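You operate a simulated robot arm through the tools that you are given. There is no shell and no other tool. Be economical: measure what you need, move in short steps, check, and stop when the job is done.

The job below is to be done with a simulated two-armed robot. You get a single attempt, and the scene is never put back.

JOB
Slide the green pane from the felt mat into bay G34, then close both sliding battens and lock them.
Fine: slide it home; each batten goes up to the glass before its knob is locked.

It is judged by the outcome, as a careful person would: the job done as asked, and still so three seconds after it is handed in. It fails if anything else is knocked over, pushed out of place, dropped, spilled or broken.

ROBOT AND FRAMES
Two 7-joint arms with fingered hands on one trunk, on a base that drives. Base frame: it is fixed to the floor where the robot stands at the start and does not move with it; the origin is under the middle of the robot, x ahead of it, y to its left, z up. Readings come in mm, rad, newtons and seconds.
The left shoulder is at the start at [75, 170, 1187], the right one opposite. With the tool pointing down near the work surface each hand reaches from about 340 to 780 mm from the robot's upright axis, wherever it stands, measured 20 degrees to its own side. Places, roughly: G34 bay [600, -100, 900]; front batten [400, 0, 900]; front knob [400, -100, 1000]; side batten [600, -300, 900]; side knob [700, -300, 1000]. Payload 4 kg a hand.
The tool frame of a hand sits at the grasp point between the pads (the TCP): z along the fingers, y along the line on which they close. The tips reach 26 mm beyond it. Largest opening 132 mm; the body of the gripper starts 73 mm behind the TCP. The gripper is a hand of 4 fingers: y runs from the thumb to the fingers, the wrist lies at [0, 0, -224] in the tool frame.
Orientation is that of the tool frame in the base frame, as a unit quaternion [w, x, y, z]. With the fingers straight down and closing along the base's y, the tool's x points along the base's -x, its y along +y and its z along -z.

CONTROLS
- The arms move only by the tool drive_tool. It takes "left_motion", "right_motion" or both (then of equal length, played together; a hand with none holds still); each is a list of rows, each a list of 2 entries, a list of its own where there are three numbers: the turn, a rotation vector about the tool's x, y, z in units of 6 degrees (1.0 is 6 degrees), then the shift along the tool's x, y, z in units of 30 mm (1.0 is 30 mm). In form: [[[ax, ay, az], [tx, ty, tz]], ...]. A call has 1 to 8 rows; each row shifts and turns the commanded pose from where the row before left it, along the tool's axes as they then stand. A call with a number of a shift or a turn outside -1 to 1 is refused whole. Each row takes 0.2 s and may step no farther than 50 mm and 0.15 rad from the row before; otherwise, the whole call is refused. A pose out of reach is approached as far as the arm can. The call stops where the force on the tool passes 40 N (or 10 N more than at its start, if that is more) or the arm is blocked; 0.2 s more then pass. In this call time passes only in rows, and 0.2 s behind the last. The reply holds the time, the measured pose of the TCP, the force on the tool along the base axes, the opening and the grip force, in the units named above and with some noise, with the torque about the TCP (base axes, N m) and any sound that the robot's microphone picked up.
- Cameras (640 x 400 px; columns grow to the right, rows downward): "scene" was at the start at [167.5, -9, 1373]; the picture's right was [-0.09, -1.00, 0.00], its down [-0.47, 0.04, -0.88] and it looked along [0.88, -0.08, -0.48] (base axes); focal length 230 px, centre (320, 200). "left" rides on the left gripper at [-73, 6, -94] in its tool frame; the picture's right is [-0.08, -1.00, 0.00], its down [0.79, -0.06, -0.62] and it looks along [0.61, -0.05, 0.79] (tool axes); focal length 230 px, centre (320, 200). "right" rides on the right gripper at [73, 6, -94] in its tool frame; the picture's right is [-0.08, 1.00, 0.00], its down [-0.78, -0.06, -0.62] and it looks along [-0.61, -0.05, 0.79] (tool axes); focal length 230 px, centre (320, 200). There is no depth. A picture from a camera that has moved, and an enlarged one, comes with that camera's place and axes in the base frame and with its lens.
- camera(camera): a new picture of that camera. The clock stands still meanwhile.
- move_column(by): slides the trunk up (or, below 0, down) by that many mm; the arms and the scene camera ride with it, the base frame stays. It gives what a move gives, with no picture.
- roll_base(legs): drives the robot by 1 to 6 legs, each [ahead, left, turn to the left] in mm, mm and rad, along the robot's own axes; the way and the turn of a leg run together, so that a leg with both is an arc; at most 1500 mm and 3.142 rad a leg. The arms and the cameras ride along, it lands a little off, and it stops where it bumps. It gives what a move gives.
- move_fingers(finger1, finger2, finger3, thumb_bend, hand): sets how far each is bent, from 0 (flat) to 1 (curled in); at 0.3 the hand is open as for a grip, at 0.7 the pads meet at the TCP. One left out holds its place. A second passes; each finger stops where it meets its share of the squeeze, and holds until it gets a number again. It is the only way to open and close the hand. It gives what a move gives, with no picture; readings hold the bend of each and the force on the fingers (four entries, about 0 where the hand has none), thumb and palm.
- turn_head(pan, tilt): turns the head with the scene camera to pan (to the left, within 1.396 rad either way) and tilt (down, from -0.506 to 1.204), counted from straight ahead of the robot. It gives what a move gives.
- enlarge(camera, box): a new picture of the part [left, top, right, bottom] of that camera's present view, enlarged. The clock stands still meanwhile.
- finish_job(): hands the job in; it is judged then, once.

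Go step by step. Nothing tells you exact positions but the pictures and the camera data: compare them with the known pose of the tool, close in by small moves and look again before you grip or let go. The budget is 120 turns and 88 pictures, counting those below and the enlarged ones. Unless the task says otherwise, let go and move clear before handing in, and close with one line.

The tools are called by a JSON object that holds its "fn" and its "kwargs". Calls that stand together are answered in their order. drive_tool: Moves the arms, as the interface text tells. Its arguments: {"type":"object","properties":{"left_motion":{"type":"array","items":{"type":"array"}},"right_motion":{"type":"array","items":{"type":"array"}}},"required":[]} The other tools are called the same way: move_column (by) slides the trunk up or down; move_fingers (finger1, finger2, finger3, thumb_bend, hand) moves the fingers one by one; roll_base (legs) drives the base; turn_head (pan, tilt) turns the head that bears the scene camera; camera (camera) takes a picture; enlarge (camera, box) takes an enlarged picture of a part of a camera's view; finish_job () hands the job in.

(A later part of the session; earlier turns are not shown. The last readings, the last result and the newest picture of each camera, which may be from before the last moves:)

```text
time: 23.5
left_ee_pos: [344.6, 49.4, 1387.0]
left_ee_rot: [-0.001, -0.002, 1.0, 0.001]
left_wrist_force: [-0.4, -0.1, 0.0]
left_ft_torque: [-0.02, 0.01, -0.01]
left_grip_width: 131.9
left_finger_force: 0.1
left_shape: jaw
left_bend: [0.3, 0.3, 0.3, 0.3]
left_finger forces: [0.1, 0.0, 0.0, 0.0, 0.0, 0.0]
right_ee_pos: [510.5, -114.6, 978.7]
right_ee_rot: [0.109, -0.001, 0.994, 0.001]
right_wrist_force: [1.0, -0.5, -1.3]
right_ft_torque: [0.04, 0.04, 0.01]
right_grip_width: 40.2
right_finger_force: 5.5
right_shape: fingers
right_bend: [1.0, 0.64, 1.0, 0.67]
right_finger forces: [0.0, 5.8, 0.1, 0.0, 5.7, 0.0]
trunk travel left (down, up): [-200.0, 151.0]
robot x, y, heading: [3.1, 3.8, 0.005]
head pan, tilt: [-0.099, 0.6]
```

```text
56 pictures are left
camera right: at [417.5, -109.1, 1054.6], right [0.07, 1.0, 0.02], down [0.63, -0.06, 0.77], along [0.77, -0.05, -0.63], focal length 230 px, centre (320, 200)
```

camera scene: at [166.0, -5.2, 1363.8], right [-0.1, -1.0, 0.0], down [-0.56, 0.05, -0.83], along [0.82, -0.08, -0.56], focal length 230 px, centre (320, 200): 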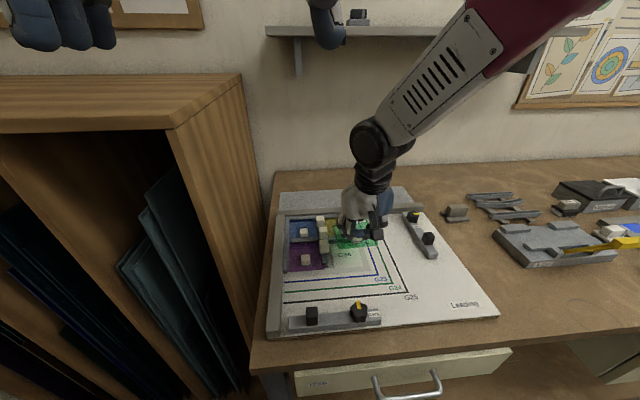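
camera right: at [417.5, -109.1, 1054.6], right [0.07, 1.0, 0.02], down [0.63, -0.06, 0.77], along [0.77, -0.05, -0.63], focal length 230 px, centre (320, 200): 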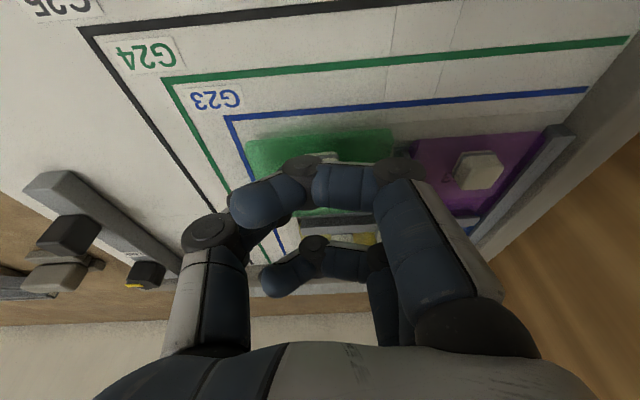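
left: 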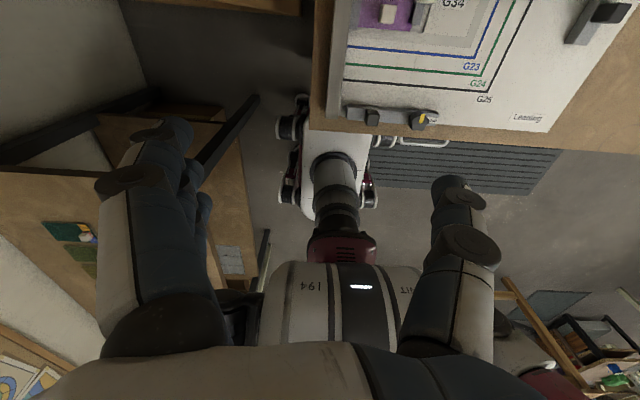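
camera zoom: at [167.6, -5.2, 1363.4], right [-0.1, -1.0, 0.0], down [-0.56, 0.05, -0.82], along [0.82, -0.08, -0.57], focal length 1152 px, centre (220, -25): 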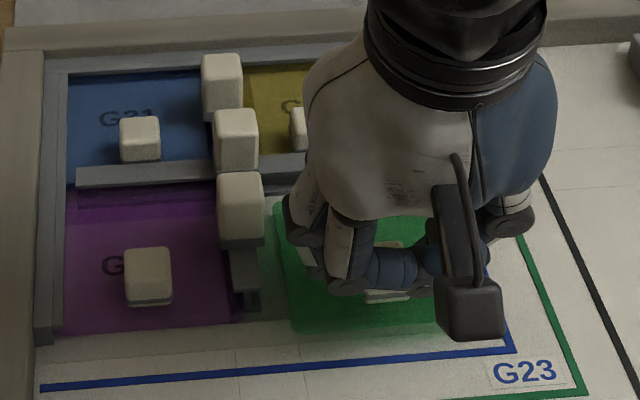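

Alignment looks good. Lowering in small steps, watching the force.

{"fn": "drive_tool", "kwargs": {"right_motion": [[[0, 0, 0], [0.04, 0, 0.2]], [[0, 0, 0], [0.04, 0, 0.16]]]}}

{"fn": "enlarge", "kwargs": {"camera": "scene", "box": [300, 225, 380, 275]}}

```text
time: 24.1
left_ee_pos: [344.2, 48.9, 1386.6]
left_ee_rot: [-0.001, -0.003, 1.0, 0.0]
left_wrist_force: [-0.3, -0.8, -0.1]
left_ft_torque: [0.01, 0.01, 0.04]
left_grip_width: 131.7
left_finger_force: 0.0
left_shape: jaw
left_bend: [0.3, 0.3, 0.3, 0.3]
left_finger forces: [0.0, 0.0, 0.0, 0.0, 0.0, 0.1]
right_ee_pos: [509.6, -113.9, 969.1]
right_ee_rot: [0.11, 0.0, 0.994, 0.0]
right_wrist_force: [-1.4, -0.4, -0.7]
right_ft_torque: [0.0, 0.01, 0.04]
right_grip_width: 39.8
right_finger_force: 6.1
right_shape: fingers
right_bend: [1.0, 0.64, 1.0, 0.67]
right_finger forces: [0.0, 5.7, 0.0, 0.0, 5.7, 0.0]
trunk travel left (down, up): [-200.0, 151.0]
robot x, y, heading: [2.3, 6.7, -0.002]
head pan, tilt: [-0.099, 0.6]
```

```text
8.00 times, centred on (340, 250) of scene
camera zoom: at [166.8, -5.0, 1363.6], right [-0.1, -1.0, 0.0], down [-0.56, 0.05, -0.83], along [0.82, -0.08, -0.56], focal length 1843 px, centre (160, -200)
```

zoom: 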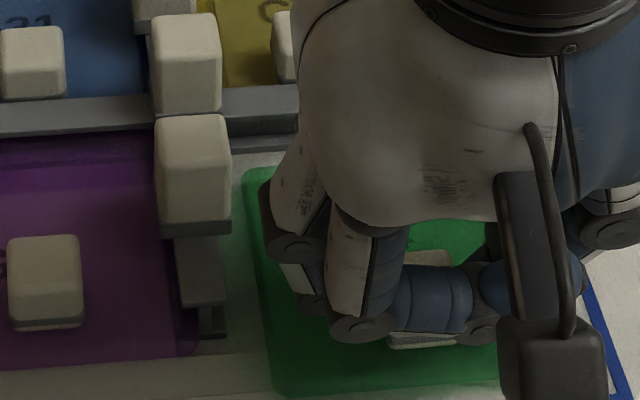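

{"fn": "drive_tool", "kwargs": {"right_motion": [[[0, 0, 0], [0.02, 0, 0.1]], [[0, 0, 0], [0.02, 0, 0.1]]]}}

{"fn": "drive_tool", "kwargs": {"right_motion": [[[0, 0, 0], [0.015, 0, 0.07]]]}}

```text
time: 24.7
left_ee_pos: [344.0, 49.1, 1386.8]
left_ee_rot: [-0.002, -0.002, 1.0, 0.0]
left_wrist_force: [-0.5, -0.2, -0.2]
left_ft_torque: [0.01, 0.05, -0.01]
left_grip_width: 131.8
left_finger_force: 0.1
left_shape: jaw
left_bend: [0.3, 0.3, 0.3, 0.3]
left_finger forces: [0.0, 0.0, 0.1, 0.1, 0.1, 0.1]
right_ee_pos: [508.4, -114.2, 963.6]
right_ee_rot: [0.111, 0.0, 0.994, 0.001]
right_wrist_force: [-0.1, 0.1, 0.0]
right_ft_torque: [0.05, -0.02, 0.01]
right_grip_width: 39.9
right_finger_force: 6.5
right_shape: fingers
right_bend: [1.0, 0.64, 1.0, 0.67]
right_finger forces: [0.1, 6.0, 0.0, 0.0, 6.3, 0.1]
trunk travel left (down, up): [-200.0, 151.0]
robot x, y, heading: [5.1, 7.3, 0.003]
head pan, tilt: [-0.099, 0.6]
```

```text
time: 25.1
left_ee_pos: [342.3, 47.6, 1388.2]
left_ee_rot: [-0.001, -0.003, 1.0, -0.001]
left_wrist_force: [0.5, -0.3, -0.2]
left_ft_torque: [0.02, -0.02, 0.02]
left_grip_width: 131.8
left_finger_force: 0.2
left_shape: jaw
left_bend: [0.3, 0.3, 0.3, 0.3]
left_finger forces: [0.0, 0.0, 0.0, 0.0, 0.1, 0.1]
right_ee_pos: [507.4, -115.6, 961.8]
right_ee_rot: [0.111, 0.0, 0.994, 0.001]
right_wrist_force: [-0.7, -1.9, 7.9]
right_ft_torque: [0.03, -0.03, -0.02]
right_grip_width: 39.9
right_finger_force: 6.8
right_shape: fingers
right_bend: [1.0, 0.65, 1.0, 0.68]
right_finger forces: [0.0, 6.9, 0.1, 0.1, 8.0, 0.1]
trunk travel left (down, up): [-200.0, 151.0]
robot x, y, heading: [-1.3, 8.4, 0.002]
head pan, tilt: [-0.099, 0.6]
```

Contact at TCP z≈962. I ease up 1 mm and slide most of the way to the mouths of the cames, then look.

{"fn": "drive_tool", "kwargs": {"right_motion": [[[0, 0, 0], [0, 0, -0.04]], [[0, 0, 0], [-0.3, 0.1, 0.065]], [[0, 0, 0], [-0.3, 0.1, 0.065]]]}}

{"fn": "enlarge", "kwargs": {"camera": "scene", "box": [300, 225, 380, 275]}}

```text
time: 25.9
left_ee_pos: [344.2, 48.3, 1387.2]
left_ee_rot: [0.0, -0.003, 1.0, 0.0]
left_wrist_force: [-0.1, 0.3, -0.4]
left_ft_torque: [-0.01, 0.0, 0.0]
left_grip_width: 131.6
left_finger_force: 0.1
left_shape: jaw
left_bend: [0.3, 0.3, 0.3, 0.3]
left_finger forces: [0.0, 0.1, 0.0, 0.0, 0.0, 0.0]
right_ee_pos: [528.8, -108.8, 962.8]
right_ee_rot: [0.109, 0.0, 0.994, 0.001]
right_wrist_force: [-0.8, -1.4, 2.7]
right_ft_torque: [0.06, -0.01, 0.01]
right_grip_width: 39.7
right_finger_force: 6.6
right_shape: fingers
right_bend: [1.0, 0.65, 1.0, 0.68]
right_finger forces: [0.0, 6.7, 0.0, 0.0, 7.1, 0.0]
trunk travel left (down, up): [-200.0, 151.0]
robot x, y, heading: [-0.1, 1.8, 0.003]
head pan, tilt: [-0.099, 0.6]
```

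```text
8.00 times, centred on (340, 250) of scene
camera zoom: at [166.6, -5.0, 1363.6], right [-0.1, -1.0, 0.0], down [-0.56, 0.05, -0.83], along [0.82, -0.08, -0.56], focal length 1843 px, centre (160, -200)
```

zoom: 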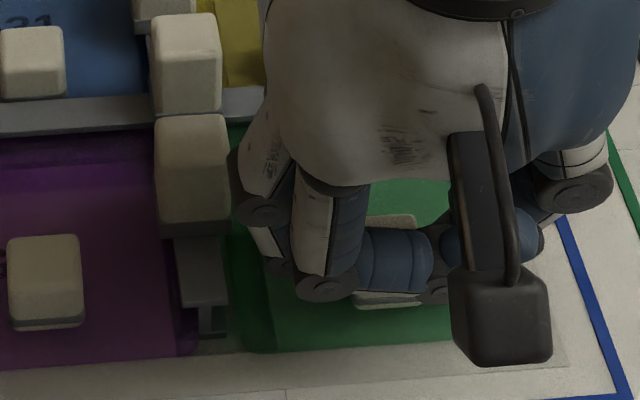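

The pane is at the mouths already and lies flat. I'll ease it +x in ~2 mm steps watching for the stop.

{"fn": "drive_tool", "kwargs": {"right_motion": [[[0, 0, 0], [-0.07, 0, 0.013]], [[0, 0, 0], [-0.07, 0, 0.013]]]}}

{"fn": "drive_tool", "kwargs": {"right_motion": [[[0, 0, 0], [0, 0.1, 0]], [[0, 0, 0], [0, 0.1, 0]]]}}

{"fn": "enlarge", "kwargs": {"camera": "scene", "box": [300, 225, 380, 275]}}

```text
time: 26.5
left_ee_pos: [342.6, 48.3, 1387.3]
left_ee_rot: [-0.001, -0.003, 1.0, 0.0]
left_wrist_force: [-0.4, 0.8, 0.4]
left_ft_torque: [-0.01, 0.03, 0.04]
left_grip_width: 131.8
left_finger_force: 0.1
left_shape: jaw
left_bend: [0.3, 0.3, 0.3, 0.3]
left_finger forces: [0.1, 0.0, 0.0, 0.0, 0.0, 0.1]
right_ee_pos: [531.7, -110.1, 962.3]
right_ee_rot: [0.11, 0.0, 0.994, 0.001]
right_wrist_force: [-6.7, -0.5, 3.0]
right_ft_torque: [0.02, 0.1, -0.01]
right_grip_width: 39.9
right_finger_force: 6.6
right_shape: fingers
right_bend: [1.0, 0.65, 1.0, 0.68]
right_finger forces: [0.1, 6.4, 0.0, 0.0, 7.1, 0.0]
trunk travel left (down, up): [-200.0, 151.0]
robot x, y, heading: [2.3, 3.8, -0.0]
head pan, tilt: [-0.099, 0.6]
```

```text
time: 27.1
left_ee_pos: [342.4, 48.1, 1386.4]
left_ee_rot: [-0.001, -0.002, 1.0, 0.0]
left_wrist_force: [0.1, 0.3, 0.0]
left_ft_torque: [0.01, 0.0, -0.02]
left_grip_width: 132.0
left_finger_force: 0.1
left_shape: jaw
left_bend: [0.3, 0.3, 0.3, 0.3]
left_finger forces: [0.0, 0.0, 0.1, 0.1, 0.0, 0.0]
right_ee_pos: [532.3, -102.3, 962.5]
right_ee_rot: [0.11, 0.0, 0.994, 0.001]
right_wrist_force: [-7.8, -2.6, 3.4]
right_ft_torque: [-0.03, 0.14, -0.01]
right_grip_width: 40.1
right_finger_force: 6.6
right_shape: fingers
right_bend: [1.0, 0.66, 1.0, 0.68]
right_finger forces: [0.0, 5.0, 0.1, 0.0, 8.5, 0.0]
trunk travel left (down, up): [-200.0, 151.0]
robot x, y, heading: [-0.8, 1.0, 0.004]
head pan, tilt: [-0.099, 0.6]
```

```text
8.00 times, centred on (340, 250) of scene
camera zoom: at [165.6, -5.4, 1363.8], right [-0.1, -1.0, 0.0], down [-0.56, 0.05, -0.83], along [0.82, -0.08, -0.56], focal length 1843 px, centre (160, -200)
```

zoom: 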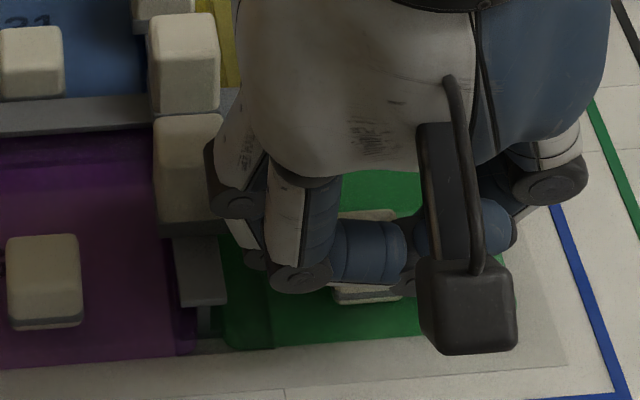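

X is home (−7 N against the back came, near edge in line with the purple pane). Continuing +y gently.

{"fn": "drive_tool", "kwargs": {"right_motion": [[[0, 0, 0], [0.02, 0.07, 0]], [[0, 0, 0], [0, 0.07, 0]]]}}

{"fn": "enlarge", "kwargs": {"camera": "scene", "box": [300, 225, 380, 275]}}

```text
time: 27.7
left_ee_pos: [343.2, 47.1, 1385.7]
left_ee_rot: [-0.002, -0.003, 1.0, 0.001]
left_wrist_force: [-0.3, 0.3, 0.1]
left_ft_torque: [-0.01, -0.05, 0.0]
left_grip_width: 131.9
left_finger_force: 0.1
left_shape: jaw
left_bend: [0.3, 0.3, 0.3, 0.3]
left_finger forces: [0.1, 0.0, 0.0, 0.1, 0.0, 0.0]
right_ee_pos: [532.0, -98.2, 962.2]
right_ee_rot: [0.11, 0.001, 0.994, 0.001]
right_wrist_force: [-6.3, -4.4, 3.3]
right_ft_torque: [-0.12, 0.14, -0.03]
right_grip_width: 39.9
right_finger_force: 7.0
right_shape: fingers
right_bend: [1.0, 0.66, 1.0, 0.68]
right_finger forces: [0.1, 4.6, 0.0, 0.0, 9.3, 0.0]
trunk travel left (down, up): [-200.0, 151.0]
robot x, y, heading: [-0.4, 2.3, -0.0]
head pan, tilt: [-0.099, 0.6]
```

```text
8.00 times, centred on (340, 250) of scene
camera zoom: at [165.8, -5.7, 1363.7], right [-0.1, -1.0, 0.0], down [-0.56, 0.05, -0.83], along [0.82, -0.08, -0.56], focal length 1843 px, centre (160, -200)
```

zoom: 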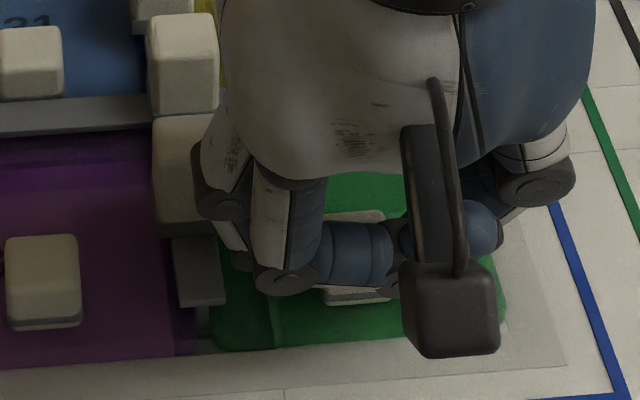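

{"fn": "drive_tool", "kwargs": {"right_motion": [[[0, 0, 0], [0, 0.05, 0]]]}}

{"fn": "drive_tool", "kwargs": {"right_motion": [[[0, 0, 0], [0, 0.05, 0]]]}}

{"fn": "enlarge", "kwargs": {"camera": "scene", "box": [300, 225, 380, 275]}}

```text
time: 28.1
left_ee_pos: [343.1, 47.3, 1386.6]
left_ee_rot: [-0.001, -0.002, 1.0, 0.001]
left_wrist_force: [0.7, 0.5, 0.0]
left_ft_torque: [0.0, -0.04, -0.02]
left_grip_width: 132.0
left_finger_force: 0.0
left_shape: jaw
left_bend: [0.3, 0.3, 0.3, 0.3]
left_finger forces: [0.0, 0.0, 0.0, 0.0, 0.1, 0.0]
right_ee_pos: [530.9, -97.9, 962.7]
right_ee_rot: [0.111, 0.0, 0.994, 0.0]
right_wrist_force: [-5.8, -6.4, 3.0]
right_ft_torque: [-0.14, 0.12, -0.03]
right_grip_width: 40.2
right_finger_force: 6.9
right_shape: fingers
right_bend: [1.0, 0.66, 1.0, 0.67]
right_finger forces: [0.1, 3.8, 0.0, 0.0, 10.7, 0.0]
trunk travel left (down, up): [-200.0, 151.0]
robot x, y, heading: [3.7, 3.4, 0.006]
head pan, tilt: [-0.099, 0.6]
```

```text
time: 28.5
left_ee_pos: [342.3, 46.5, 1387.3]
left_ee_rot: [-0.001, -0.002, 1.0, 0.002]
left_wrist_force: [-0.1, 0.6, 0.0]
left_ft_torque: [-0.01, -0.02, -0.03]
left_grip_width: 132.0
left_finger_force: 0.2
left_shape: jaw
left_bend: [0.3, 0.3, 0.3, 0.3]
left_finger forces: [0.0, 0.0, 0.0, 0.0, 0.0, 0.1]
right_ee_pos: [531.2, -95.6, 962.8]
right_ee_rot: [0.11, 0.0, 0.994, 0.0]
right_wrist_force: [-4.8, -9.0, 3.2]
right_ft_torque: [-0.23, 0.09, -0.04]
right_grip_width: 40.3
right_finger_force: 7.7
right_shape: fingers
right_bend: [1.0, 0.66, 1.0, 0.67]
right_finger forces: [0.1, 2.9, 0.0, 0.1, 12.2, 0.0]
trunk travel left (down, up): [-200.0, 151.0]
robot x, y, heading: [-1.0, 5.0, 0.004]
head pan, tilt: [-0.099, 0.6]
```

```text
8.00 times, centred on (340, 250) of scene
camera zoom: at [165.9, -6.2, 1363.7], right [-0.1, -1.0, 0.0], down [-0.56, 0.06, -0.83], along [0.82, -0.08, -0.56], focal length 1843 px, centre (160, -200)
```

zoom: 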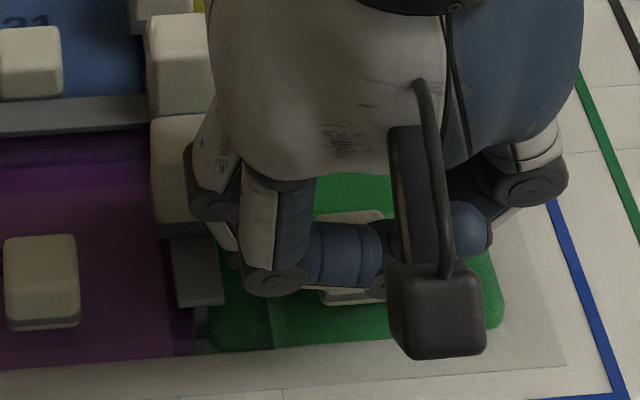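

Pane is seated against both cames (thumb side now carries −9 N in y). I relax the push slightly and release.

{"fn": "drive_tool", "kwargs": {"right_motion": [[[0, 0, 0], [0.04, -0.09, 0]]]}}

{"fn": "move_fingers", "kwargs": {"hand": "right", "finger2": 0.57, "thumb_bend": 0.5}}

{"fn": "drive_tool", "kwargs": {"right_motion": [[[0, 0, 0], [-0.06, 0, -0.3]], [[0, 0, 0], [-0.13, 0, -0.6]], [[0, 0, 0], [-0.2, 0, -0.9]], [[0, 0, 0], [-0.2, 0, -0.9]]]}}

{"fn": "enlarge", "kwargs": {"camera": "scene", "box": [276, 205, 404, 285]}}

```text
time: 28.9
left_ee_pos: [343.7, 48.0, 1386.9]
left_ee_rot: [-0.001, -0.003, 1.0, 0.001]
left_wrist_force: [-0.1, -0.4, -0.7]
left_ft_torque: [0.02, 0.01, 0.0]
left_grip_width: 132.1
left_finger_force: 0.1
left_shape: jaw
left_bend: [0.3, 0.3, 0.3, 0.3]
left_finger forces: [0.0, 0.1, 0.1, 0.0, 0.0, 0.1]
right_ee_pos: [531.4, -96.8, 963.2]
right_ee_rot: [0.111, 0.0, 0.994, 0.002]
right_wrist_force: [-0.7, -4.2, 4.5]
right_ft_torque: [-0.11, -0.05, -0.04]
right_grip_width: 39.9
right_finger_force: 7.2
right_shape: fingers
right_bend: [1.0, 0.66, 1.0, 0.67]
right_finger forces: [0.1, 4.4, 0.0, 0.1, 9.1, 0.0]
trunk travel left (down, up): [-200.0, 151.0]
robot x, y, heading: [-1.9, 4.3, 0.005]
head pan, tilt: [-0.099, 0.6]
```

```text
time: 29.9
left_ee_pos: [342.7, 47.5, 1387.2]
left_ee_rot: [-0.001, -0.003, 1.0, 0.0]
left_wrist_force: [-0.3, 0.8, 0.3]
left_ft_torque: [-0.02, -0.04, -0.02]
left_grip_width: 131.8
left_finger_force: 0.1
left_shape: jaw
left_bend: [0.3, 0.3, 0.3, 0.3]
left_finger forces: [0.1, 0.1, 0.1, 0.0, 0.0, 0.1]
right_ee_pos: [529.9, -99.2, 962.7]
right_ee_rot: [0.11, 0.0, 0.994, 0.001]
right_wrist_force: [-0.1, -0.2, 0.0]
right_ft_torque: [0.0, -0.03, -0.04]
right_grip_width: 47.4
right_finger_force: 0.1
right_shape: fingers
right_bend: [1.0, 0.56, 1.0, 0.5]
right_finger forces: [0.1, 0.1, 0.0, 0.1, 0.0, 0.0]
trunk travel left (down, up): [-200.0, 151.0]
robot x, y, heading: [-1.4, 1.0, 0.0]
head pan, tilt: [-0.099, 0.6]
```

```text
time: 30.9
left_ee_pos: [343.4, 49.1, 1386.4]
left_ee_rot: [-0.001, -0.001, 1.0, -0.001]
left_wrist_force: [-1.5, -0.4, 0.8]
left_ft_torque: [0.02, 0.01, 0.03]
left_grip_width: 131.8
left_finger_force: 0.1
left_shape: jaw
left_bend: [0.3, 0.3, 0.3, 0.3]
left_finger forces: [0.0, 0.0, 0.0, 0.0, 0.1, 0.0]
right_ee_pos: [529.2, -98.9, 1046.0]
right_ee_rot: [0.109, 0.0, 0.994, 0.0]
right_wrist_force: [0.0, 0.5, -0.2]
right_ft_torque: [0.01, 0.03, -0.02]
right_grip_width: 47.3
right_finger_force: 0.1
right_shape: fingers
right_bend: [1.0, 0.56, 1.0, 0.5]
right_finger forces: [0.0, 0.0, 0.0, 0.0, 0.1, 0.1]
trunk travel left (down, up): [-200.0, 151.0]
robot x, y, heading: [5.2, 5.9, -0.0]
head pan, tilt: [-0.099, 0.6]
```

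```text
5.00 times, centred on (340, 245) of scene
camera zoom: at [166.3, -5.1, 1363.7], right [-0.1, -1.0, 0.0], down [-0.56, 0.05, -0.83], along [0.82, -0.08, -0.56], focal length 1152 px, centre (220, -25)
```

zoom: 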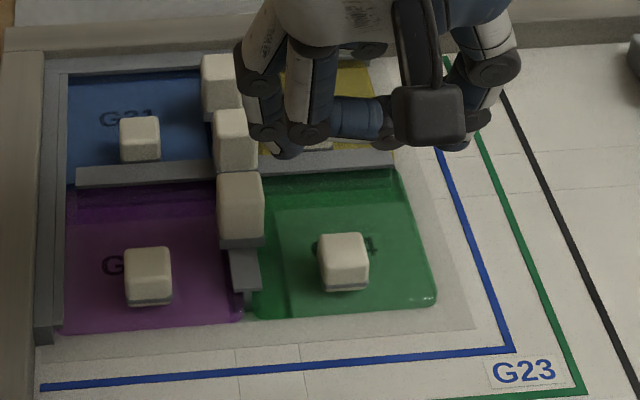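

The pane is seated under both cames, its near edge in line with the purple one. Next the front batten: its black block is at about (396,−12, top 970), knob near (395,−98). I level the hand and move above the block.

{"fn": "drive_tool", "kwargs": {"right_motion": [[[0, 1, 0], [0, 0, 0]], [[0, 1, 0], [0.5, 0.5, 0]], [[0, 0.1, 0], [0.8, 0.5, 0]], [[0, 0, 0], [0.8, 0.5, 0]], [[0, 0, 0], [0.8, 0.5, 0]], [[0, 0, 0], [0.8, 0.5, 0]], [[0, 0, 0], [0.77, 0.4, 0]]]}}

{"fn": "move_fingers", "kwargs": {"hand": "right", "finger1": 0.45, "finger2": 0.45, "thumb_bend": 0.45}}

{"fn": "camera", "kwargs": {"camera": "right"}}

{"fn": "camera", "kwargs": {"camera": "scene"}}

```text
time: 32.5
left_ee_pos: [343.4, 48.0, 1387.4]
left_ee_rot: [-0.001, -0.003, 1.0, 0.001]
left_wrist_force: [-1.7, 3.1, 2.2]
left_ft_torque: [-0.12, 0.03, -0.11]
left_grip_width: 132.0
left_finger_force: 0.0
left_shape: jaw
left_bend: [0.3, 0.3, 0.3, 0.31]
left_finger forces: [0.0, 0.0, 0.0, 0.1, 0.0, 0.1]
right_ee_pos: [394.4, -10.8, 1043.2]
right_ee_rot: [0.001, 0.0, 1.0, 0.0]
right_wrist_force: [0.8, -0.6, 0.7]
right_ft_torque: [0.01, -0.02, 0.0]
right_grip_width: 47.5
right_finger_force: 0.2
right_shape: fingers
right_bend: [1.0, 0.56, 1.0, 0.5]
right_finger forces: [0.0, 0.0, 0.0, 0.0, 0.0, 0.1]
trunk travel left (down, up): [-200.0, 151.0]
robot x, y, heading: [-1.8, 2.5, 0.004]
head pan, tilt: [-0.099, 0.6]
```

```text
time: 33.5
left_ee_pos: [344.2, 49.4, 1388.0]
left_ee_rot: [-0.001, -0.003, 1.0, 0.0]
left_wrist_force: [-1.2, 3.8, 3.7]
left_ft_torque: [-0.2, 0.0, -0.07]
left_grip_width: 131.8
left_finger_force: 0.1
left_shape: jaw
left_bend: [0.3, 0.3, 0.3, 0.31]
left_finger forces: [0.1, 0.0, 0.0, 0.0, 0.1, 0.1]
right_ee_pos: [395.1, -11.8, 1042.0]
right_ee_rot: [0.0, -0.001, 1.0, 0.001]
right_wrist_force: [0.2, 0.3, 0.4]
right_ft_torque: [0.01, 0.01, 0.0]
right_grip_width: 86.7
right_finger_force: 0.0
right_shape: fingers
right_bend: [0.45, 0.45, 1.0, 0.45]
right_finger forces: [0.1, 0.0, 0.0, 0.0, 0.1, 0.0]
trunk travel left (down, up): [-200.0, 151.0]
robot x, y, heading: [6.1, 5.6, 0.002]
head pan, tilt: [-0.099, 0.6]
```

```text
49 pictures are left
camera right: at [320.9, -5.7, 1136.4], right [0.08, 1.0, 0.0], down [0.78, -0.06, 0.62], along [0.62, -0.05, -0.79], focal length 230 px, centre (320, 200)
```

right: 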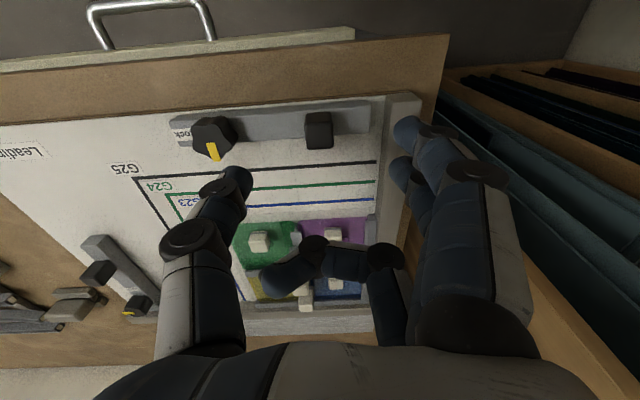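

```text
48 pictures are left
camera scene: at [166.8, -5.0, 1363.6], right [-0.1, -1.0, 0.0], down [-0.56, 0.05, -0.83], along [0.82, -0.08, -0.56], focal length 230 px, centre (320, 200)
```

scene: 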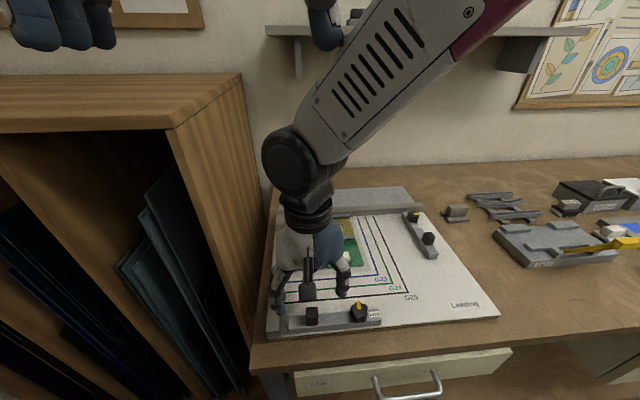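

The right forearm is brushing the left thumb (left force ~4 N), so I move the left hand up and away first.

{"fn": "drive_tool", "kwargs": {"left_motion": [[[0, 0, 0], [0, 0.5, -1]], [[0, 0, 0], [0, 1, -1]], [[0, 0, 0], [0, 1, -1]], [[0, 0, 0], [0, 1, 0]], [[0, 0, 0], [0, 1, 0]]]}}

{"fn": "enlarge", "kwargs": {"camera": "scene", "box": [260, 250, 420, 350]}}

```text
time: 34.7
left_ee_pos: [355.8, 135.5, 1429.6]
left_ee_rot: [-0.001, -0.002, 1.0, 0.0]
left_wrist_force: [-0.2, 0.2, -0.1]
left_ft_torque: [-0.05, 0.05, -0.04]
left_grip_width: 131.9
left_finger_force: 0.1
left_shape: jaw
left_bend: [0.3, 0.3, 0.3, 0.3]
left_finger forces: [0.0, 0.1, 0.1, 0.1, 0.0, 0.1]
left hand out of reach, approached as far as the arm can: row 3, 4, 5
right_ee_pos: [395.6, -9.6, 1042.1]
right_ee_rot: [0.001, 0.0, 1.0, -0.001]
right_wrist_force: [0.2, -0.1, -0.4]
right_ft_torque: [-0.01, -0.02, 0.01]
right_grip_width: 86.2
right_finger_force: 0.0
right_shape: fingers
right_bend: [0.45, 0.45, 1.0, 0.45]
right_finger forces: [0.1, 0.1, 0.0, 0.1, 0.0, 0.0]
trunk travel left (down, up): [-200.0, 151.0]
robot x, y, heading: [3.4, 6.2, 0.004]
head pan, tilt: [-0.099, 0.6]
```

```text
4.00 times, centred on (340, 300) of scene
camera zoom: at [167.6, -3.3, 1363.5], right [-0.1, -1.0, 0.0], down [-0.56, 0.05, -0.82], along [0.82, -0.08, -0.57], focal length 922 px, centre (240, -200)
```

zoom: 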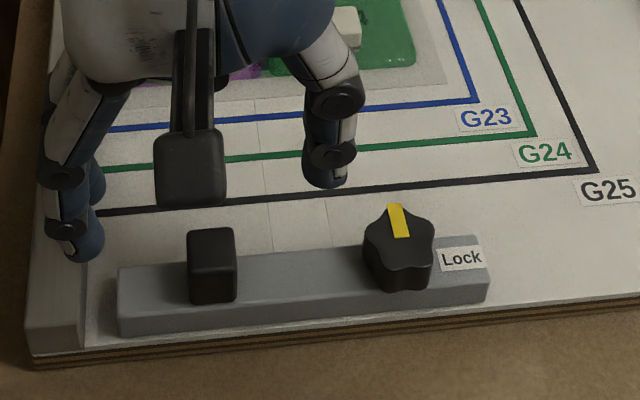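

Clear. I narrow the opening, descend over the block, then pinch with thumb+middle and close finger 1 behind the block.

{"fn": "move_fingers", "kwargs": {"hand": "right", "finger1": 0.54, "finger2": 0.54, "thumb_bend": 0.54}}

{"fn": "drive_tool", "kwargs": {"right_motion": [[[0, 0, 0], [0.08, -0.07, 0.5]], [[0, 0, 0], [0, 0, 0.7]], [[0, 0, 0], [0, 0, 0.7]], [[0, 0, 0], [0, 0, 0.5]]]}}

{"fn": "enlarge", "kwargs": {"camera": "scene", "box": [260, 270, 420, 370]}}

{"fn": "camera", "kwargs": {"camera": "right"}}

```text
time: 35.7
left_ee_pos: [355.3, 132.5, 1430.6]
left_ee_rot: [-0.001, -0.002, 1.0, 0.0]
left_wrist_force: [0.5, -0.2, -0.7]
left_ft_torque: [-0.01, 0.0, -0.02]
left_grip_width: 131.9
left_finger_force: 0.1
left_shape: jaw
left_bend: [0.3, 0.3, 0.3, 0.3]
left_finger forces: [0.0, 0.1, 0.0, 0.1, 0.0, 0.1]
right_ee_pos: [396.1, -11.2, 1043.0]
right_ee_rot: [0.001, 0.0, 1.0, 0.001]
right_wrist_force: [0.0, 0.7, 0.2]
right_ft_torque: [0.03, 0.0, 0.04]
right_grip_width: 58.5
right_finger_force: 0.2
right_shape: fingers
right_bend: [0.54, 0.54, 1.0, 0.54]
right_finger forces: [0.0, 0.0, 0.1, 0.0, 0.1, 0.0]
trunk travel left (down, up): [-200.0, 151.0]
robot x, y, heading: [7.2, 2.2, 0.0]
head pan, tilt: [-0.099, 0.6]
```

```text
time: 36.7
left_ee_pos: [352.1, 132.5, 1434.0]
left_ee_rot: [0.0, -0.002, 1.0, 0.0]
left_wrist_force: [-0.2, 0.1, 0.2]
left_ft_torque: [0.0, -0.03, -0.02]
left_grip_width: 132.0
left_finger_force: 0.1
left_shape: jaw
left_bend: [0.3, 0.3, 0.3, 0.3]
left_finger forces: [0.1, 0.1, 0.0, 0.0, 0.1, 0.0]
right_ee_pos: [392.7, -13.2, 973.8]
right_ee_rot: [0.003, 0.0, 1.0, 0.003]
right_wrist_force: [1.4, -1.1, 20.6]
right_ft_torque: [-0.78, -0.01, 0.01]
right_grip_width: 59.2
right_finger_force: 10.6
right_shape: fingers
right_bend: [0.54, 0.54, 1.0, 0.55]
right_finger forces: [0.0, 0.9, 0.0, 0.1, 20.4, 0.0]
trunk travel left (down, up): [-200.0, 151.0]
robot x, y, heading: [0.5, 5.1, 0.003]
head pan, tilt: [-0.099, 0.6]
```

```text
4.00 times, centred on (340, 320) of scene
camera zoom: at [164.7, -4.8, 1364.4], right [-0.1, -1.0, 0.0], down [-0.56, 0.05, -0.83], along [0.82, -0.08, -0.56], focal length 922 px, centre (240, -280)
```

zoom: 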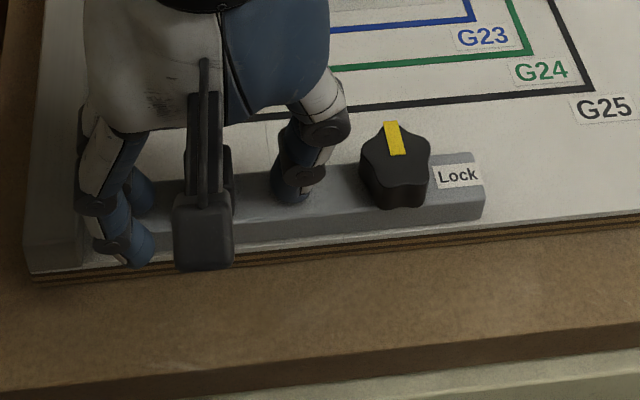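

```text
45 pictures are left
camera right: at [317.8, -7.1, 1067.4], right [0.08, 1.0, 0.0], down [0.78, -0.06, 0.62], along [0.62, -0.04, -0.78], focal length 230 px, centre (320, 200)
```

right: 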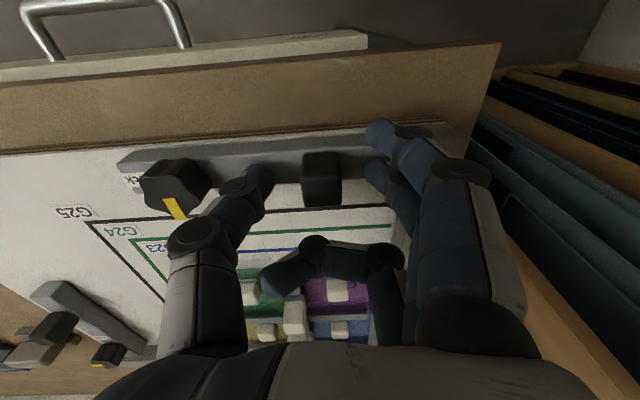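

The thumb is resting on the batten top; I rise 6 mm, then pinch.

{"fn": "drive_tool", "kwargs": {"right_motion": [[[0, 0, 0], [0, 0, -0.28]]]}}

{"fn": "move_fingers", "kwargs": {"hand": "right", "finger1": 0.75, "finger2": 0.72, "thumb_bend": 0.72}}

{"fn": "camera", "kwargs": {"camera": "right"}}

```text
time: 37.1
left_ee_pos: [355.7, 133.8, 1430.9]
left_ee_rot: [-0.001, -0.002, 1.0, 0.0]
left_wrist_force: [-0.3, -0.7, 0.1]
left_ft_torque: [-0.01, -0.02, -0.02]
left_grip_width: 131.8
left_finger_force: 0.1
left_shape: jaw
left_bend: [0.3, 0.3, 0.3, 0.3]
left_finger forces: [0.1, 0.0, 0.0, 0.1, 0.0, 0.0]
right_ee_pos: [392.4, -13.9, 978.2]
right_ee_rot: [-0.001, 0.0, 1.0, 0.001]
right_wrist_force: [0.1, 0.0, 0.7]
right_ft_torque: [-0.01, 0.03, 0.01]
right_grip_width: 58.5
right_finger_force: 0.0
right_shape: fingers
right_bend: [0.54, 0.54, 1.0, 0.54]
right_finger forces: [0.1, 0.1, 0.0, 0.0, 0.0, 0.1]
trunk travel left (down, up): [-200.0, 151.0]
robot x, y, heading: [0.2, 5.8, 0.001]
head pan, tilt: [-0.099, 0.6]
```

```text
time: 38.1
left_ee_pos: [356.0, 134.8, 1430.2]
left_ee_rot: [-0.001, -0.002, 1.0, -0.001]
left_wrist_force: [0.9, 0.3, -0.5]
left_ft_torque: [-0.04, 0.0, -0.01]
left_grip_width: 132.1
left_finger_force: 0.0
left_shape: jaw
left_bend: [0.3, 0.3, 0.3, 0.3]
left_finger forces: [0.1, 0.0, 0.0, 0.0, 0.0, 0.0]
right_ee_pos: [393.9, -14.2, 979.5]
right_ee_rot: [0.0, 0.0, 1.0, 0.0]
right_wrist_force: [-1.2, 0.5, -5.8]
right_ft_torque: [-0.01, 0.0, 0.0]
right_grip_width: 13.7
right_finger_force: 7.3
right_shape: fingers
right_bend: [0.75, 0.65, 1.0, 0.68]
right_finger forces: [0.0, 6.9, 0.0, 0.1, 7.8, 0.0]
trunk travel left (down, up): [-200.0, 151.0]
robot x, y, heading: [3.3, 2.8, 0.005]
head pan, tilt: [-0.099, 0.6]
```

```text
44 pictures are left
camera right: at [318.9, -7.9, 1072.9], right [0.08, 1.0, 0.0], down [0.79, -0.06, 0.62], along [0.61, -0.05, -0.79], focal length 230 px, centre (320, 200)
```

right: 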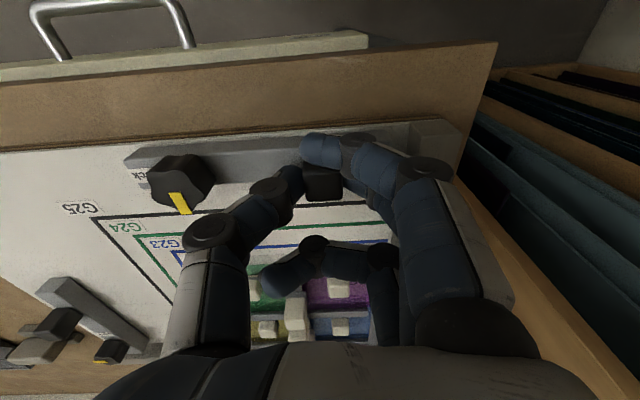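

Good cage around the block. Slide +x in stages.

{"fn": "drive_tool", "kwargs": {"right_motion": [[[0, 0, 0], [-0.3, 0, 0]], [[0, 0, 0], [-0.5, 0, 0]], [[0, 0, 0], [-0.6, 0, 0]], [[0, 0, 0], [-0.6, 0, 0]]]}}

{"fn": "camera", "kwargs": {"camera": "scene"}}

```text
time: 39.1
left_ee_pos: [357.2, 132.9, 1430.7]
left_ee_rot: [-0.002, -0.002, 1.0, -0.001]
left_wrist_force: [-0.4, -0.1, -0.2]
left_ft_torque: [0.04, -0.02, 0.0]
left_grip_width: 131.9
left_finger_force: 0.0
left_shape: jaw
left_bend: [0.3, 0.3, 0.3, 0.3]
left_finger forces: [0.0, 0.0, 0.0, 0.1, 0.0, 0.1]
right_ee_pos: [456.4, -14.8, 979.9]
right_ee_rot: [0.0, 0.0, 1.0, 0.001]
right_wrist_force: [1.4, 0.0, -7.3]
right_ft_torque: [0.0, 0.0, -0.01]
right_grip_width: 13.8
right_finger_force: 6.6
right_shape: fingers
right_bend: [0.75, 0.65, 1.0, 0.68]
right_finger forces: [0.0, 7.1, 0.0, 0.1, 6.3, 0.1]
trunk travel left (down, up): [-200.0, 151.0]
robot x, y, heading: [4.1, 0.9, -0.001]
head pan, tilt: [-0.099, 0.6]
```

```text
43 pictures are left
camera scene: at [168.3, -4.9, 1363.3], right [-0.1, -1.0, 0.0], down [-0.56, 0.05, -0.82], along [0.82, -0.08, -0.57], focal length 230 px, centre (320, 200)
```

scene: 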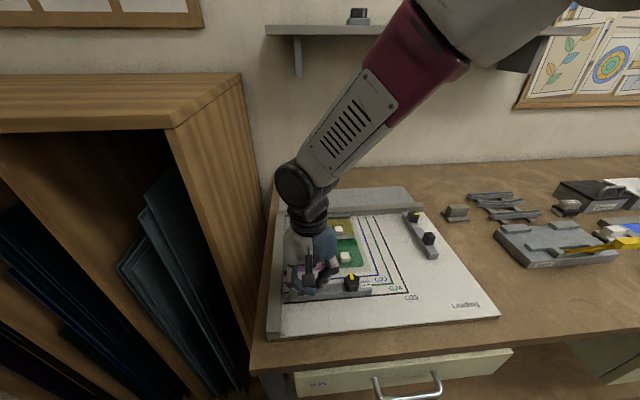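

{"fn": "drive_tool", "kwargs": {"right_motion": [[[0, 0, 0], [-0.4, 0, 0]], [[0, 0, 0], [-0.4, 0, 0]], [[0, 0, 0], [-0.2, 0, 0]]]}}

{"fn": "enlarge", "kwargs": {"camera": "scene", "box": [268, 225, 396, 305]}}

```text
time: 39.9
left_ee_pos: [355.5, 133.8, 1430.8]
left_ee_rot: [-0.001, -0.002, 1.0, 0.0]
left_wrist_force: [0.6, 0.3, -0.4]
left_ft_torque: [-0.03, 0.0, -0.01]
left_grip_width: 132.1
left_finger_force: 0.1
left_shape: jaw
left_bend: [0.3, 0.3, 0.3, 0.3]
left_finger forces: [0.1, 0.1, 0.0, 0.0, 0.0, 0.0]
right_ee_pos: [483.5, -12.6, 980.1]
right_ee_rot: [0.0, 0.0, 1.0, 0.001]
right_wrist_force: [-1.1, -1.6, -5.5]
right_ft_torque: [-0.05, 0.05, 0.02]
right_grip_width: 13.5
right_finger_force: 6.7
right_shape: fingers
right_bend: [0.75, 0.65, 1.0, 0.68]
right_finger forces: [0.0, 6.4, 0.0, 0.0, 7.8, 0.0]
trunk travel left (down, up): [-200.0, 151.0]
robot x, y, heading: [-4.9, 7.5, 0.008]
head pan, tilt: [-0.099, 0.6]
```

```text
5.00 times, centred on (332, 265) of scene
camera zoom: at [167.2, -5.2, 1363.6], right [-0.1, -1.0, 0.0], down [-0.56, 0.05, -0.82], along [0.82, -0.08, -0.57], focal length 1152 px, centre (260, -125)
```

zoom: 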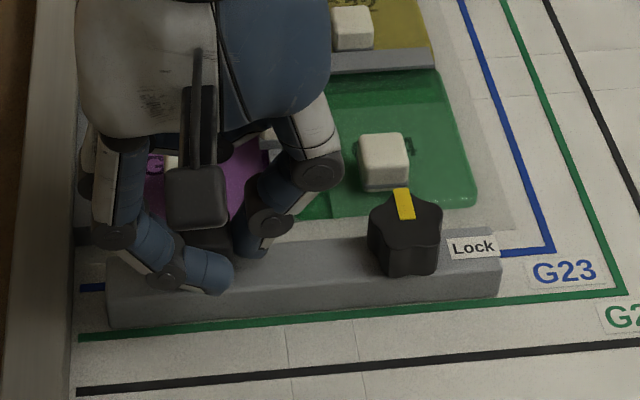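

{"fn": "drive_tool", "kwargs": {"right_motion": [[[0, 0, 0], [-0.13, 0, 0]], [[0, 0, 0], [-0.13, 0, 0]]]}}

{"fn": "drive_tool", "kwargs": {"right_motion": [[[0, 0, 0], [-0.1, 0, 0]], [[0, 0, 0], [-0.07, 0, 0]]]}}

{"fn": "drive_tool", "kwargs": {"right_motion": [[[0, 0, 0], [-0.07, 0, 0]]]}}

{"fn": "enlarge", "kwargs": {"camera": "scene", "box": [268, 225, 396, 305]}}

```text
time: 40.5
left_ee_pos: [355.1, 133.4, 1430.5]
left_ee_rot: [-0.001, -0.002, 1.0, 0.0]
left_wrist_force: [-1.0, -0.7, 1.0]
left_ft_torque: [-0.01, -0.04, 0.02]
left_grip_width: 131.8
left_finger_force: 0.0
left_shape: jaw
left_bend: [0.3, 0.3, 0.3, 0.3]
left_finger forces: [0.0, 0.0, 0.1, 0.0, 0.0, 0.0]
right_ee_pos: [489.9, -13.4, 979.6]
right_ee_rot: [0.0, 0.0, 1.0, 0.001]
right_wrist_force: [0.1, -2.4, -4.2]
right_ft_torque: [-0.07, -0.02, 0.0]
right_grip_width: 13.5
right_finger_force: 7.5
right_shape: fingers
right_bend: [0.75, 0.66, 1.0, 0.68]
right_finger forces: [0.0, 6.4, 0.0, 0.0, 8.8, 0.1]
trunk travel left (down, up): [-200.0, 151.0]
robot x, y, heading: [4.6, 4.0, 0.002]
head pan, tilt: [-0.099, 0.6]
```

```text
time: 41.1
left_ee_pos: [356.4, 133.5, 1431.9]
left_ee_rot: [-0.001, -0.002, 1.0, 0.0]
left_wrist_force: [-0.5, 0.8, 0.0]
left_ft_torque: [-0.04, 0.02, 0.01]
left_grip_width: 131.8
left_finger_force: 0.0
left_shape: jaw
left_bend: [0.3, 0.3, 0.3, 0.3]
left_finger forces: [0.0, 0.0, 0.1, 0.0, 0.0, 0.1]
right_ee_pos: [497.2, -13.3, 979.0]
right_ee_rot: [0.0, 0.0, 1.0, 0.0]
right_wrist_force: [-0.6, -2.8, -1.6]
right_ft_torque: [-0.03, 0.06, 0.0]
right_grip_width: 13.8
right_finger_force: 8.3
right_shape: fingers
right_bend: [0.75, 0.66, 1.0, 0.68]
right_finger forces: [0.0, 6.7, 0.0, 0.0, 9.0, 0.0]
trunk travel left (down, up): [-200.0, 151.0]
robot x, y, heading: [4.0, 3.8, 0.008]
head pan, tilt: [-0.099, 0.6]
```

```text
time: 41.5
left_ee_pos: [355.7, 133.7, 1431.3]
left_ee_rot: [-0.001, -0.002, 1.0, 0.0]
left_wrist_force: [0.5, 0.8, 0.1]
left_ft_torque: [0.0, 0.01, -0.03]
left_grip_width: 131.7
left_finger_force: 0.2
left_shape: jaw
left_bend: [0.3, 0.3, 0.3, 0.3]
left_finger forces: [0.0, 0.0, 0.0, 0.0, 0.1, 0.0]
right_ee_pos: [497.2, -13.8, 980.3]
right_ee_rot: [0.001, 0.001, 1.0, 0.001]
right_wrist_force: [-1.0, -2.7, -0.2]
right_ft_torque: [-0.05, 0.0, 0.0]
right_grip_width: 13.5
right_finger_force: 8.2
right_shape: fingers
right_bend: [0.75, 0.66, 1.0, 0.68]
right_finger forces: [0.0, 6.9, 0.1, 0.0, 9.4, 0.0]
trunk travel left (down, up): [-200.0, 151.0]
robot x, y, heading: [4.6, -1.6, -0.001]
head pan, tilt: [-0.099, 0.6]
```

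```text
5.00 times, centred on (332, 265) of scene
camera zoom: at [166.8, -5.3, 1363.6], right [-0.1, -1.0, 0.0], down [-0.56, 0.05, -0.83], along [0.82, -0.08, -0.56], focal length 1152 px, centre (260, -125)
```

zoom: 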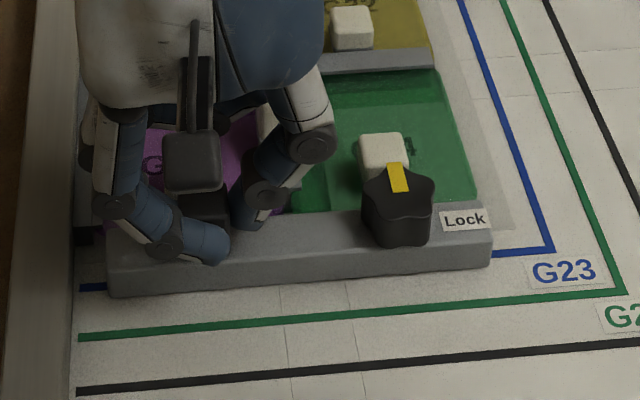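

{"fn": "drive_tool", "kwargs": {"right_motion": [[[0, 0, 0], [-0.1, 0, 0]]]}}

{"fn": "drive_tool", "kwargs": {"right_motion": [[[0, 0, 0], [-0.1, 0, 0]]]}}

{"fn": "drive_tool", "kwargs": {"right_motion": [[[0, 0, 0], [-0.1, 0, 0]]]}}

{"fn": "enlarge", "kwargs": {"camera": "scene", "box": [268, 225, 396, 305]}}

```text
time: 41.9
left_ee_pos: [356.3, 133.1, 1431.5]
left_ee_rot: [-0.002, -0.004, 1.0, 0.0]
left_wrist_force: [-0.6, 0.1, 0.1]
left_ft_torque: [0.0, -0.04, 0.0]
left_grip_width: 132.0
left_finger_force: 0.1
left_shape: jaw
left_bend: [0.3, 0.3, 0.3, 0.3]
left_finger forces: [0.0, 0.0, 0.1, 0.0, 0.0, 0.0]
right_ee_pos: [501.8, -12.7, 978.3]
right_ee_rot: [0.001, 0.0, 1.0, 0.001]
right_wrist_force: [-0.7, -2.1, 1.8]
right_ft_torque: [-0.05, -0.01, 0.01]
right_grip_width: 13.7
right_finger_force: 9.2
right_shape: fingers
right_bend: [0.75, 0.66, 1.0, 0.68]
right_finger forces: [0.1, 7.8, 0.0, 0.0, 9.9, 0.1]
trunk travel left (down, up): [-200.0, 151.0]
robot x, y, heading: [0.9, 4.9, 0.006]
head pan, tilt: [-0.099, 0.6]
```

```text
time: 42.3
left_ee_pos: [354.8, 132.3, 1431.3]
left_ee_rot: [-0.001, -0.002, 1.0, 0.0]
left_wrist_force: [-0.8, 0.4, -0.7]
left_ft_torque: [0.04, -0.01, -0.04]
left_grip_width: 131.8
left_finger_force: 0.0
left_shape: jaw
left_bend: [0.3, 0.3, 0.3, 0.3]
left_finger forces: [0.0, 0.1, 0.0, 0.1, 0.1, 0.1]
right_ee_pos: [504.2, -12.8, 978.9]
right_ee_rot: [0.0, 0.0, 1.0, 0.001]
right_wrist_force: [-1.0, -2.2, 1.7]
right_ft_torque: [-0.06, 0.04, 0.01]
right_grip_width: 13.3
right_finger_force: 8.6
right_shape: fingers
right_bend: [0.75, 0.66, 1.0, 0.68]
right_finger forces: [0.0, 7.5, 0.1, 0.1, 9.8, 0.1]
trunk travel left (down, up): [-200.0, 151.0]
robot x, y, heading: [0.9, 6.0, 0.004]
head pan, tilt: [-0.099, 0.6]
```

```text
time: 42.7
left_ee_pos: [355.5, 133.7, 1430.6]
left_ee_rot: [0.0, -0.002, 1.0, -0.001]
left_wrist_force: [-0.1, -0.3, 0.4]
left_ft_torque: [0.01, -0.02, 0.03]
left_grip_width: 131.9
left_finger_force: 0.0
left_shape: jaw
left_bend: [0.3, 0.3, 0.3, 0.3]
left_finger forces: [0.1, 0.0, 0.0, 0.0, 0.1, 0.0]
right_ee_pos: [505.6, -13.0, 978.4]
right_ee_rot: [0.001, 0.0, 1.0, 0.0]
right_wrist_force: [0.2, -1.3, -1.3]
right_ft_torque: [-0.07, 0.04, 0.01]
right_grip_width: 13.5
right_finger_force: 8.7
right_shape: fingers
right_bend: [0.75, 0.66, 1.0, 0.68]
right_finger forces: [0.0, 7.4, 0.0, 0.1, 9.5, 0.0]
trunk travel left (down, up): [-200.0, 151.0]
robot x, y, heading: [1.7, 6.1, 0.004]
head pan, tilt: [-0.099, 0.6]
```

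```text
5.00 times, centred on (332, 265) of scene
camera zoom: at [167.1, -5.3, 1363.5], right [-0.1, -1.0, 0.0], down [-0.56, 0.05, -0.82], along [0.82, -0.08, -0.57], focal length 1152 px, centre (260, -125)
```

zoom: 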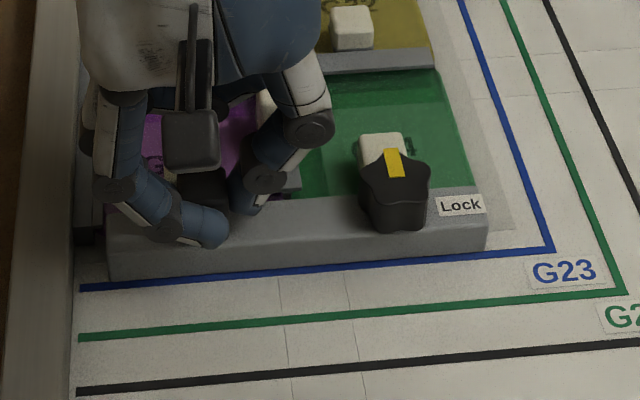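

{"fn": "drive_tool", "kwargs": {"right_motion": [[[0, 0, 0], [-0.08, 0, 0]]]}}

{"fn": "drive_tool", "kwargs": {"right_motion": [[[0, 0, 0], [-0.08, 0, 0]]]}}

{"fn": "drive_tool", "kwargs": {"right_motion": [[[0, 0, 0], [-0.06, 0, 0]]]}}

```text
time: 43.1
left_ee_pos: [355.7, 134.0, 1431.1]
left_ee_rot: [-0.001, -0.003, 1.0, 0.0]
left_wrist_force: [-0.3, -0.5, -0.9]
left_ft_torque: [-0.02, 0.03, -0.01]
left_grip_width: 131.8
left_finger_force: 0.0
left_shape: jaw
left_bend: [0.3, 0.3, 0.3, 0.3]
left_finger forces: [0.0, 0.1, 0.0, 0.0, 0.1, 0.1]
right_ee_pos: [508.8, -13.7, 979.1]
right_ee_rot: [0.0, 0.0, 1.0, 0.001]
right_wrist_force: [-1.1, -2.2, -2.4]
right_ft_torque: [-0.06, -0.01, 0.02]
right_grip_width: 13.9
right_finger_force: 7.8
right_shape: fingers
right_bend: [0.75, 0.66, 1.0, 0.68]
right_finger forces: [0.1, 7.1, 0.0, 0.0, 9.3, 0.0]
trunk travel left (down, up): [-200.0, 151.0]
robot x, y, heading: [-1.5, 8.4, 0.011]
head pan, tilt: [-0.099, 0.6]
```

```text
time: 43.5
left_ee_pos: [354.0, 133.0, 1431.6]
left_ee_rot: [-0.001, -0.003, 1.0, 0.0]
left_wrist_force: [-0.5, 0.0, -0.5]
left_ft_torque: [-0.01, -0.02, -0.01]
left_grip_width: 131.9
left_finger_force: 0.1
left_shape: jaw
left_bend: [0.3, 0.3, 0.3, 0.3]
left_finger forces: [0.0, 0.0, 0.1, 0.0, 0.1, 0.0]
right_ee_pos: [510.7, -13.1, 980.1]
right_ee_rot: [-0.001, -0.001, 1.0, 0.002]
right_wrist_force: [-7.9, 0.0, -5.0]
right_ft_torque: [0.03, 0.17, 0.02]
right_grip_width: 13.4
right_finger_force: 8.1
right_shape: fingers
right_bend: [0.75, 0.66, 1.0, 0.68]
right_finger forces: [0.0, 7.4, 0.0, 0.1, 8.4, 0.0]
trunk travel left (down, up): [-200.0, 151.0]
robot x, y, heading: [4.2, 3.6, 0.008]
head pan, tilt: [-0.099, 0.6]
```

```text
time: 43.9
left_ee_pos: [354.9, 133.5, 1430.6]
left_ee_rot: [0.0, -0.002, 1.0, 0.0]
left_wrist_force: [-0.3, -0.3, 0.2]
left_ft_torque: [-0.04, 0.01, 0.01]
left_grip_width: 132.0
left_finger_force: 0.1
left_shape: jaw
left_bend: [0.3, 0.3, 0.3, 0.3]
left_finger forces: [0.0, 0.0, 0.1, 0.1, 0.0, 0.0]
right_ee_pos: [512.8, -12.1, 979.4]
right_ee_rot: [0.0, -0.001, 1.0, 0.001]
right_wrist_force: [-10.7, 0.0, -3.4]
right_ft_torque: [-0.03, 0.22, -0.01]
right_grip_width: 13.6
right_finger_force: 7.6
right_shape: fingers
right_bend: [0.75, 0.66, 1.0, 0.68]
right_finger forces: [0.1, 7.6, 0.0, 0.1, 7.9, 0.0]
trunk travel left (down, up): [-200.0, 151.0]
robot x, y, heading: [0.8, 4.0, 0.004]
head pan, tilt: [-0.099, 0.6]
```

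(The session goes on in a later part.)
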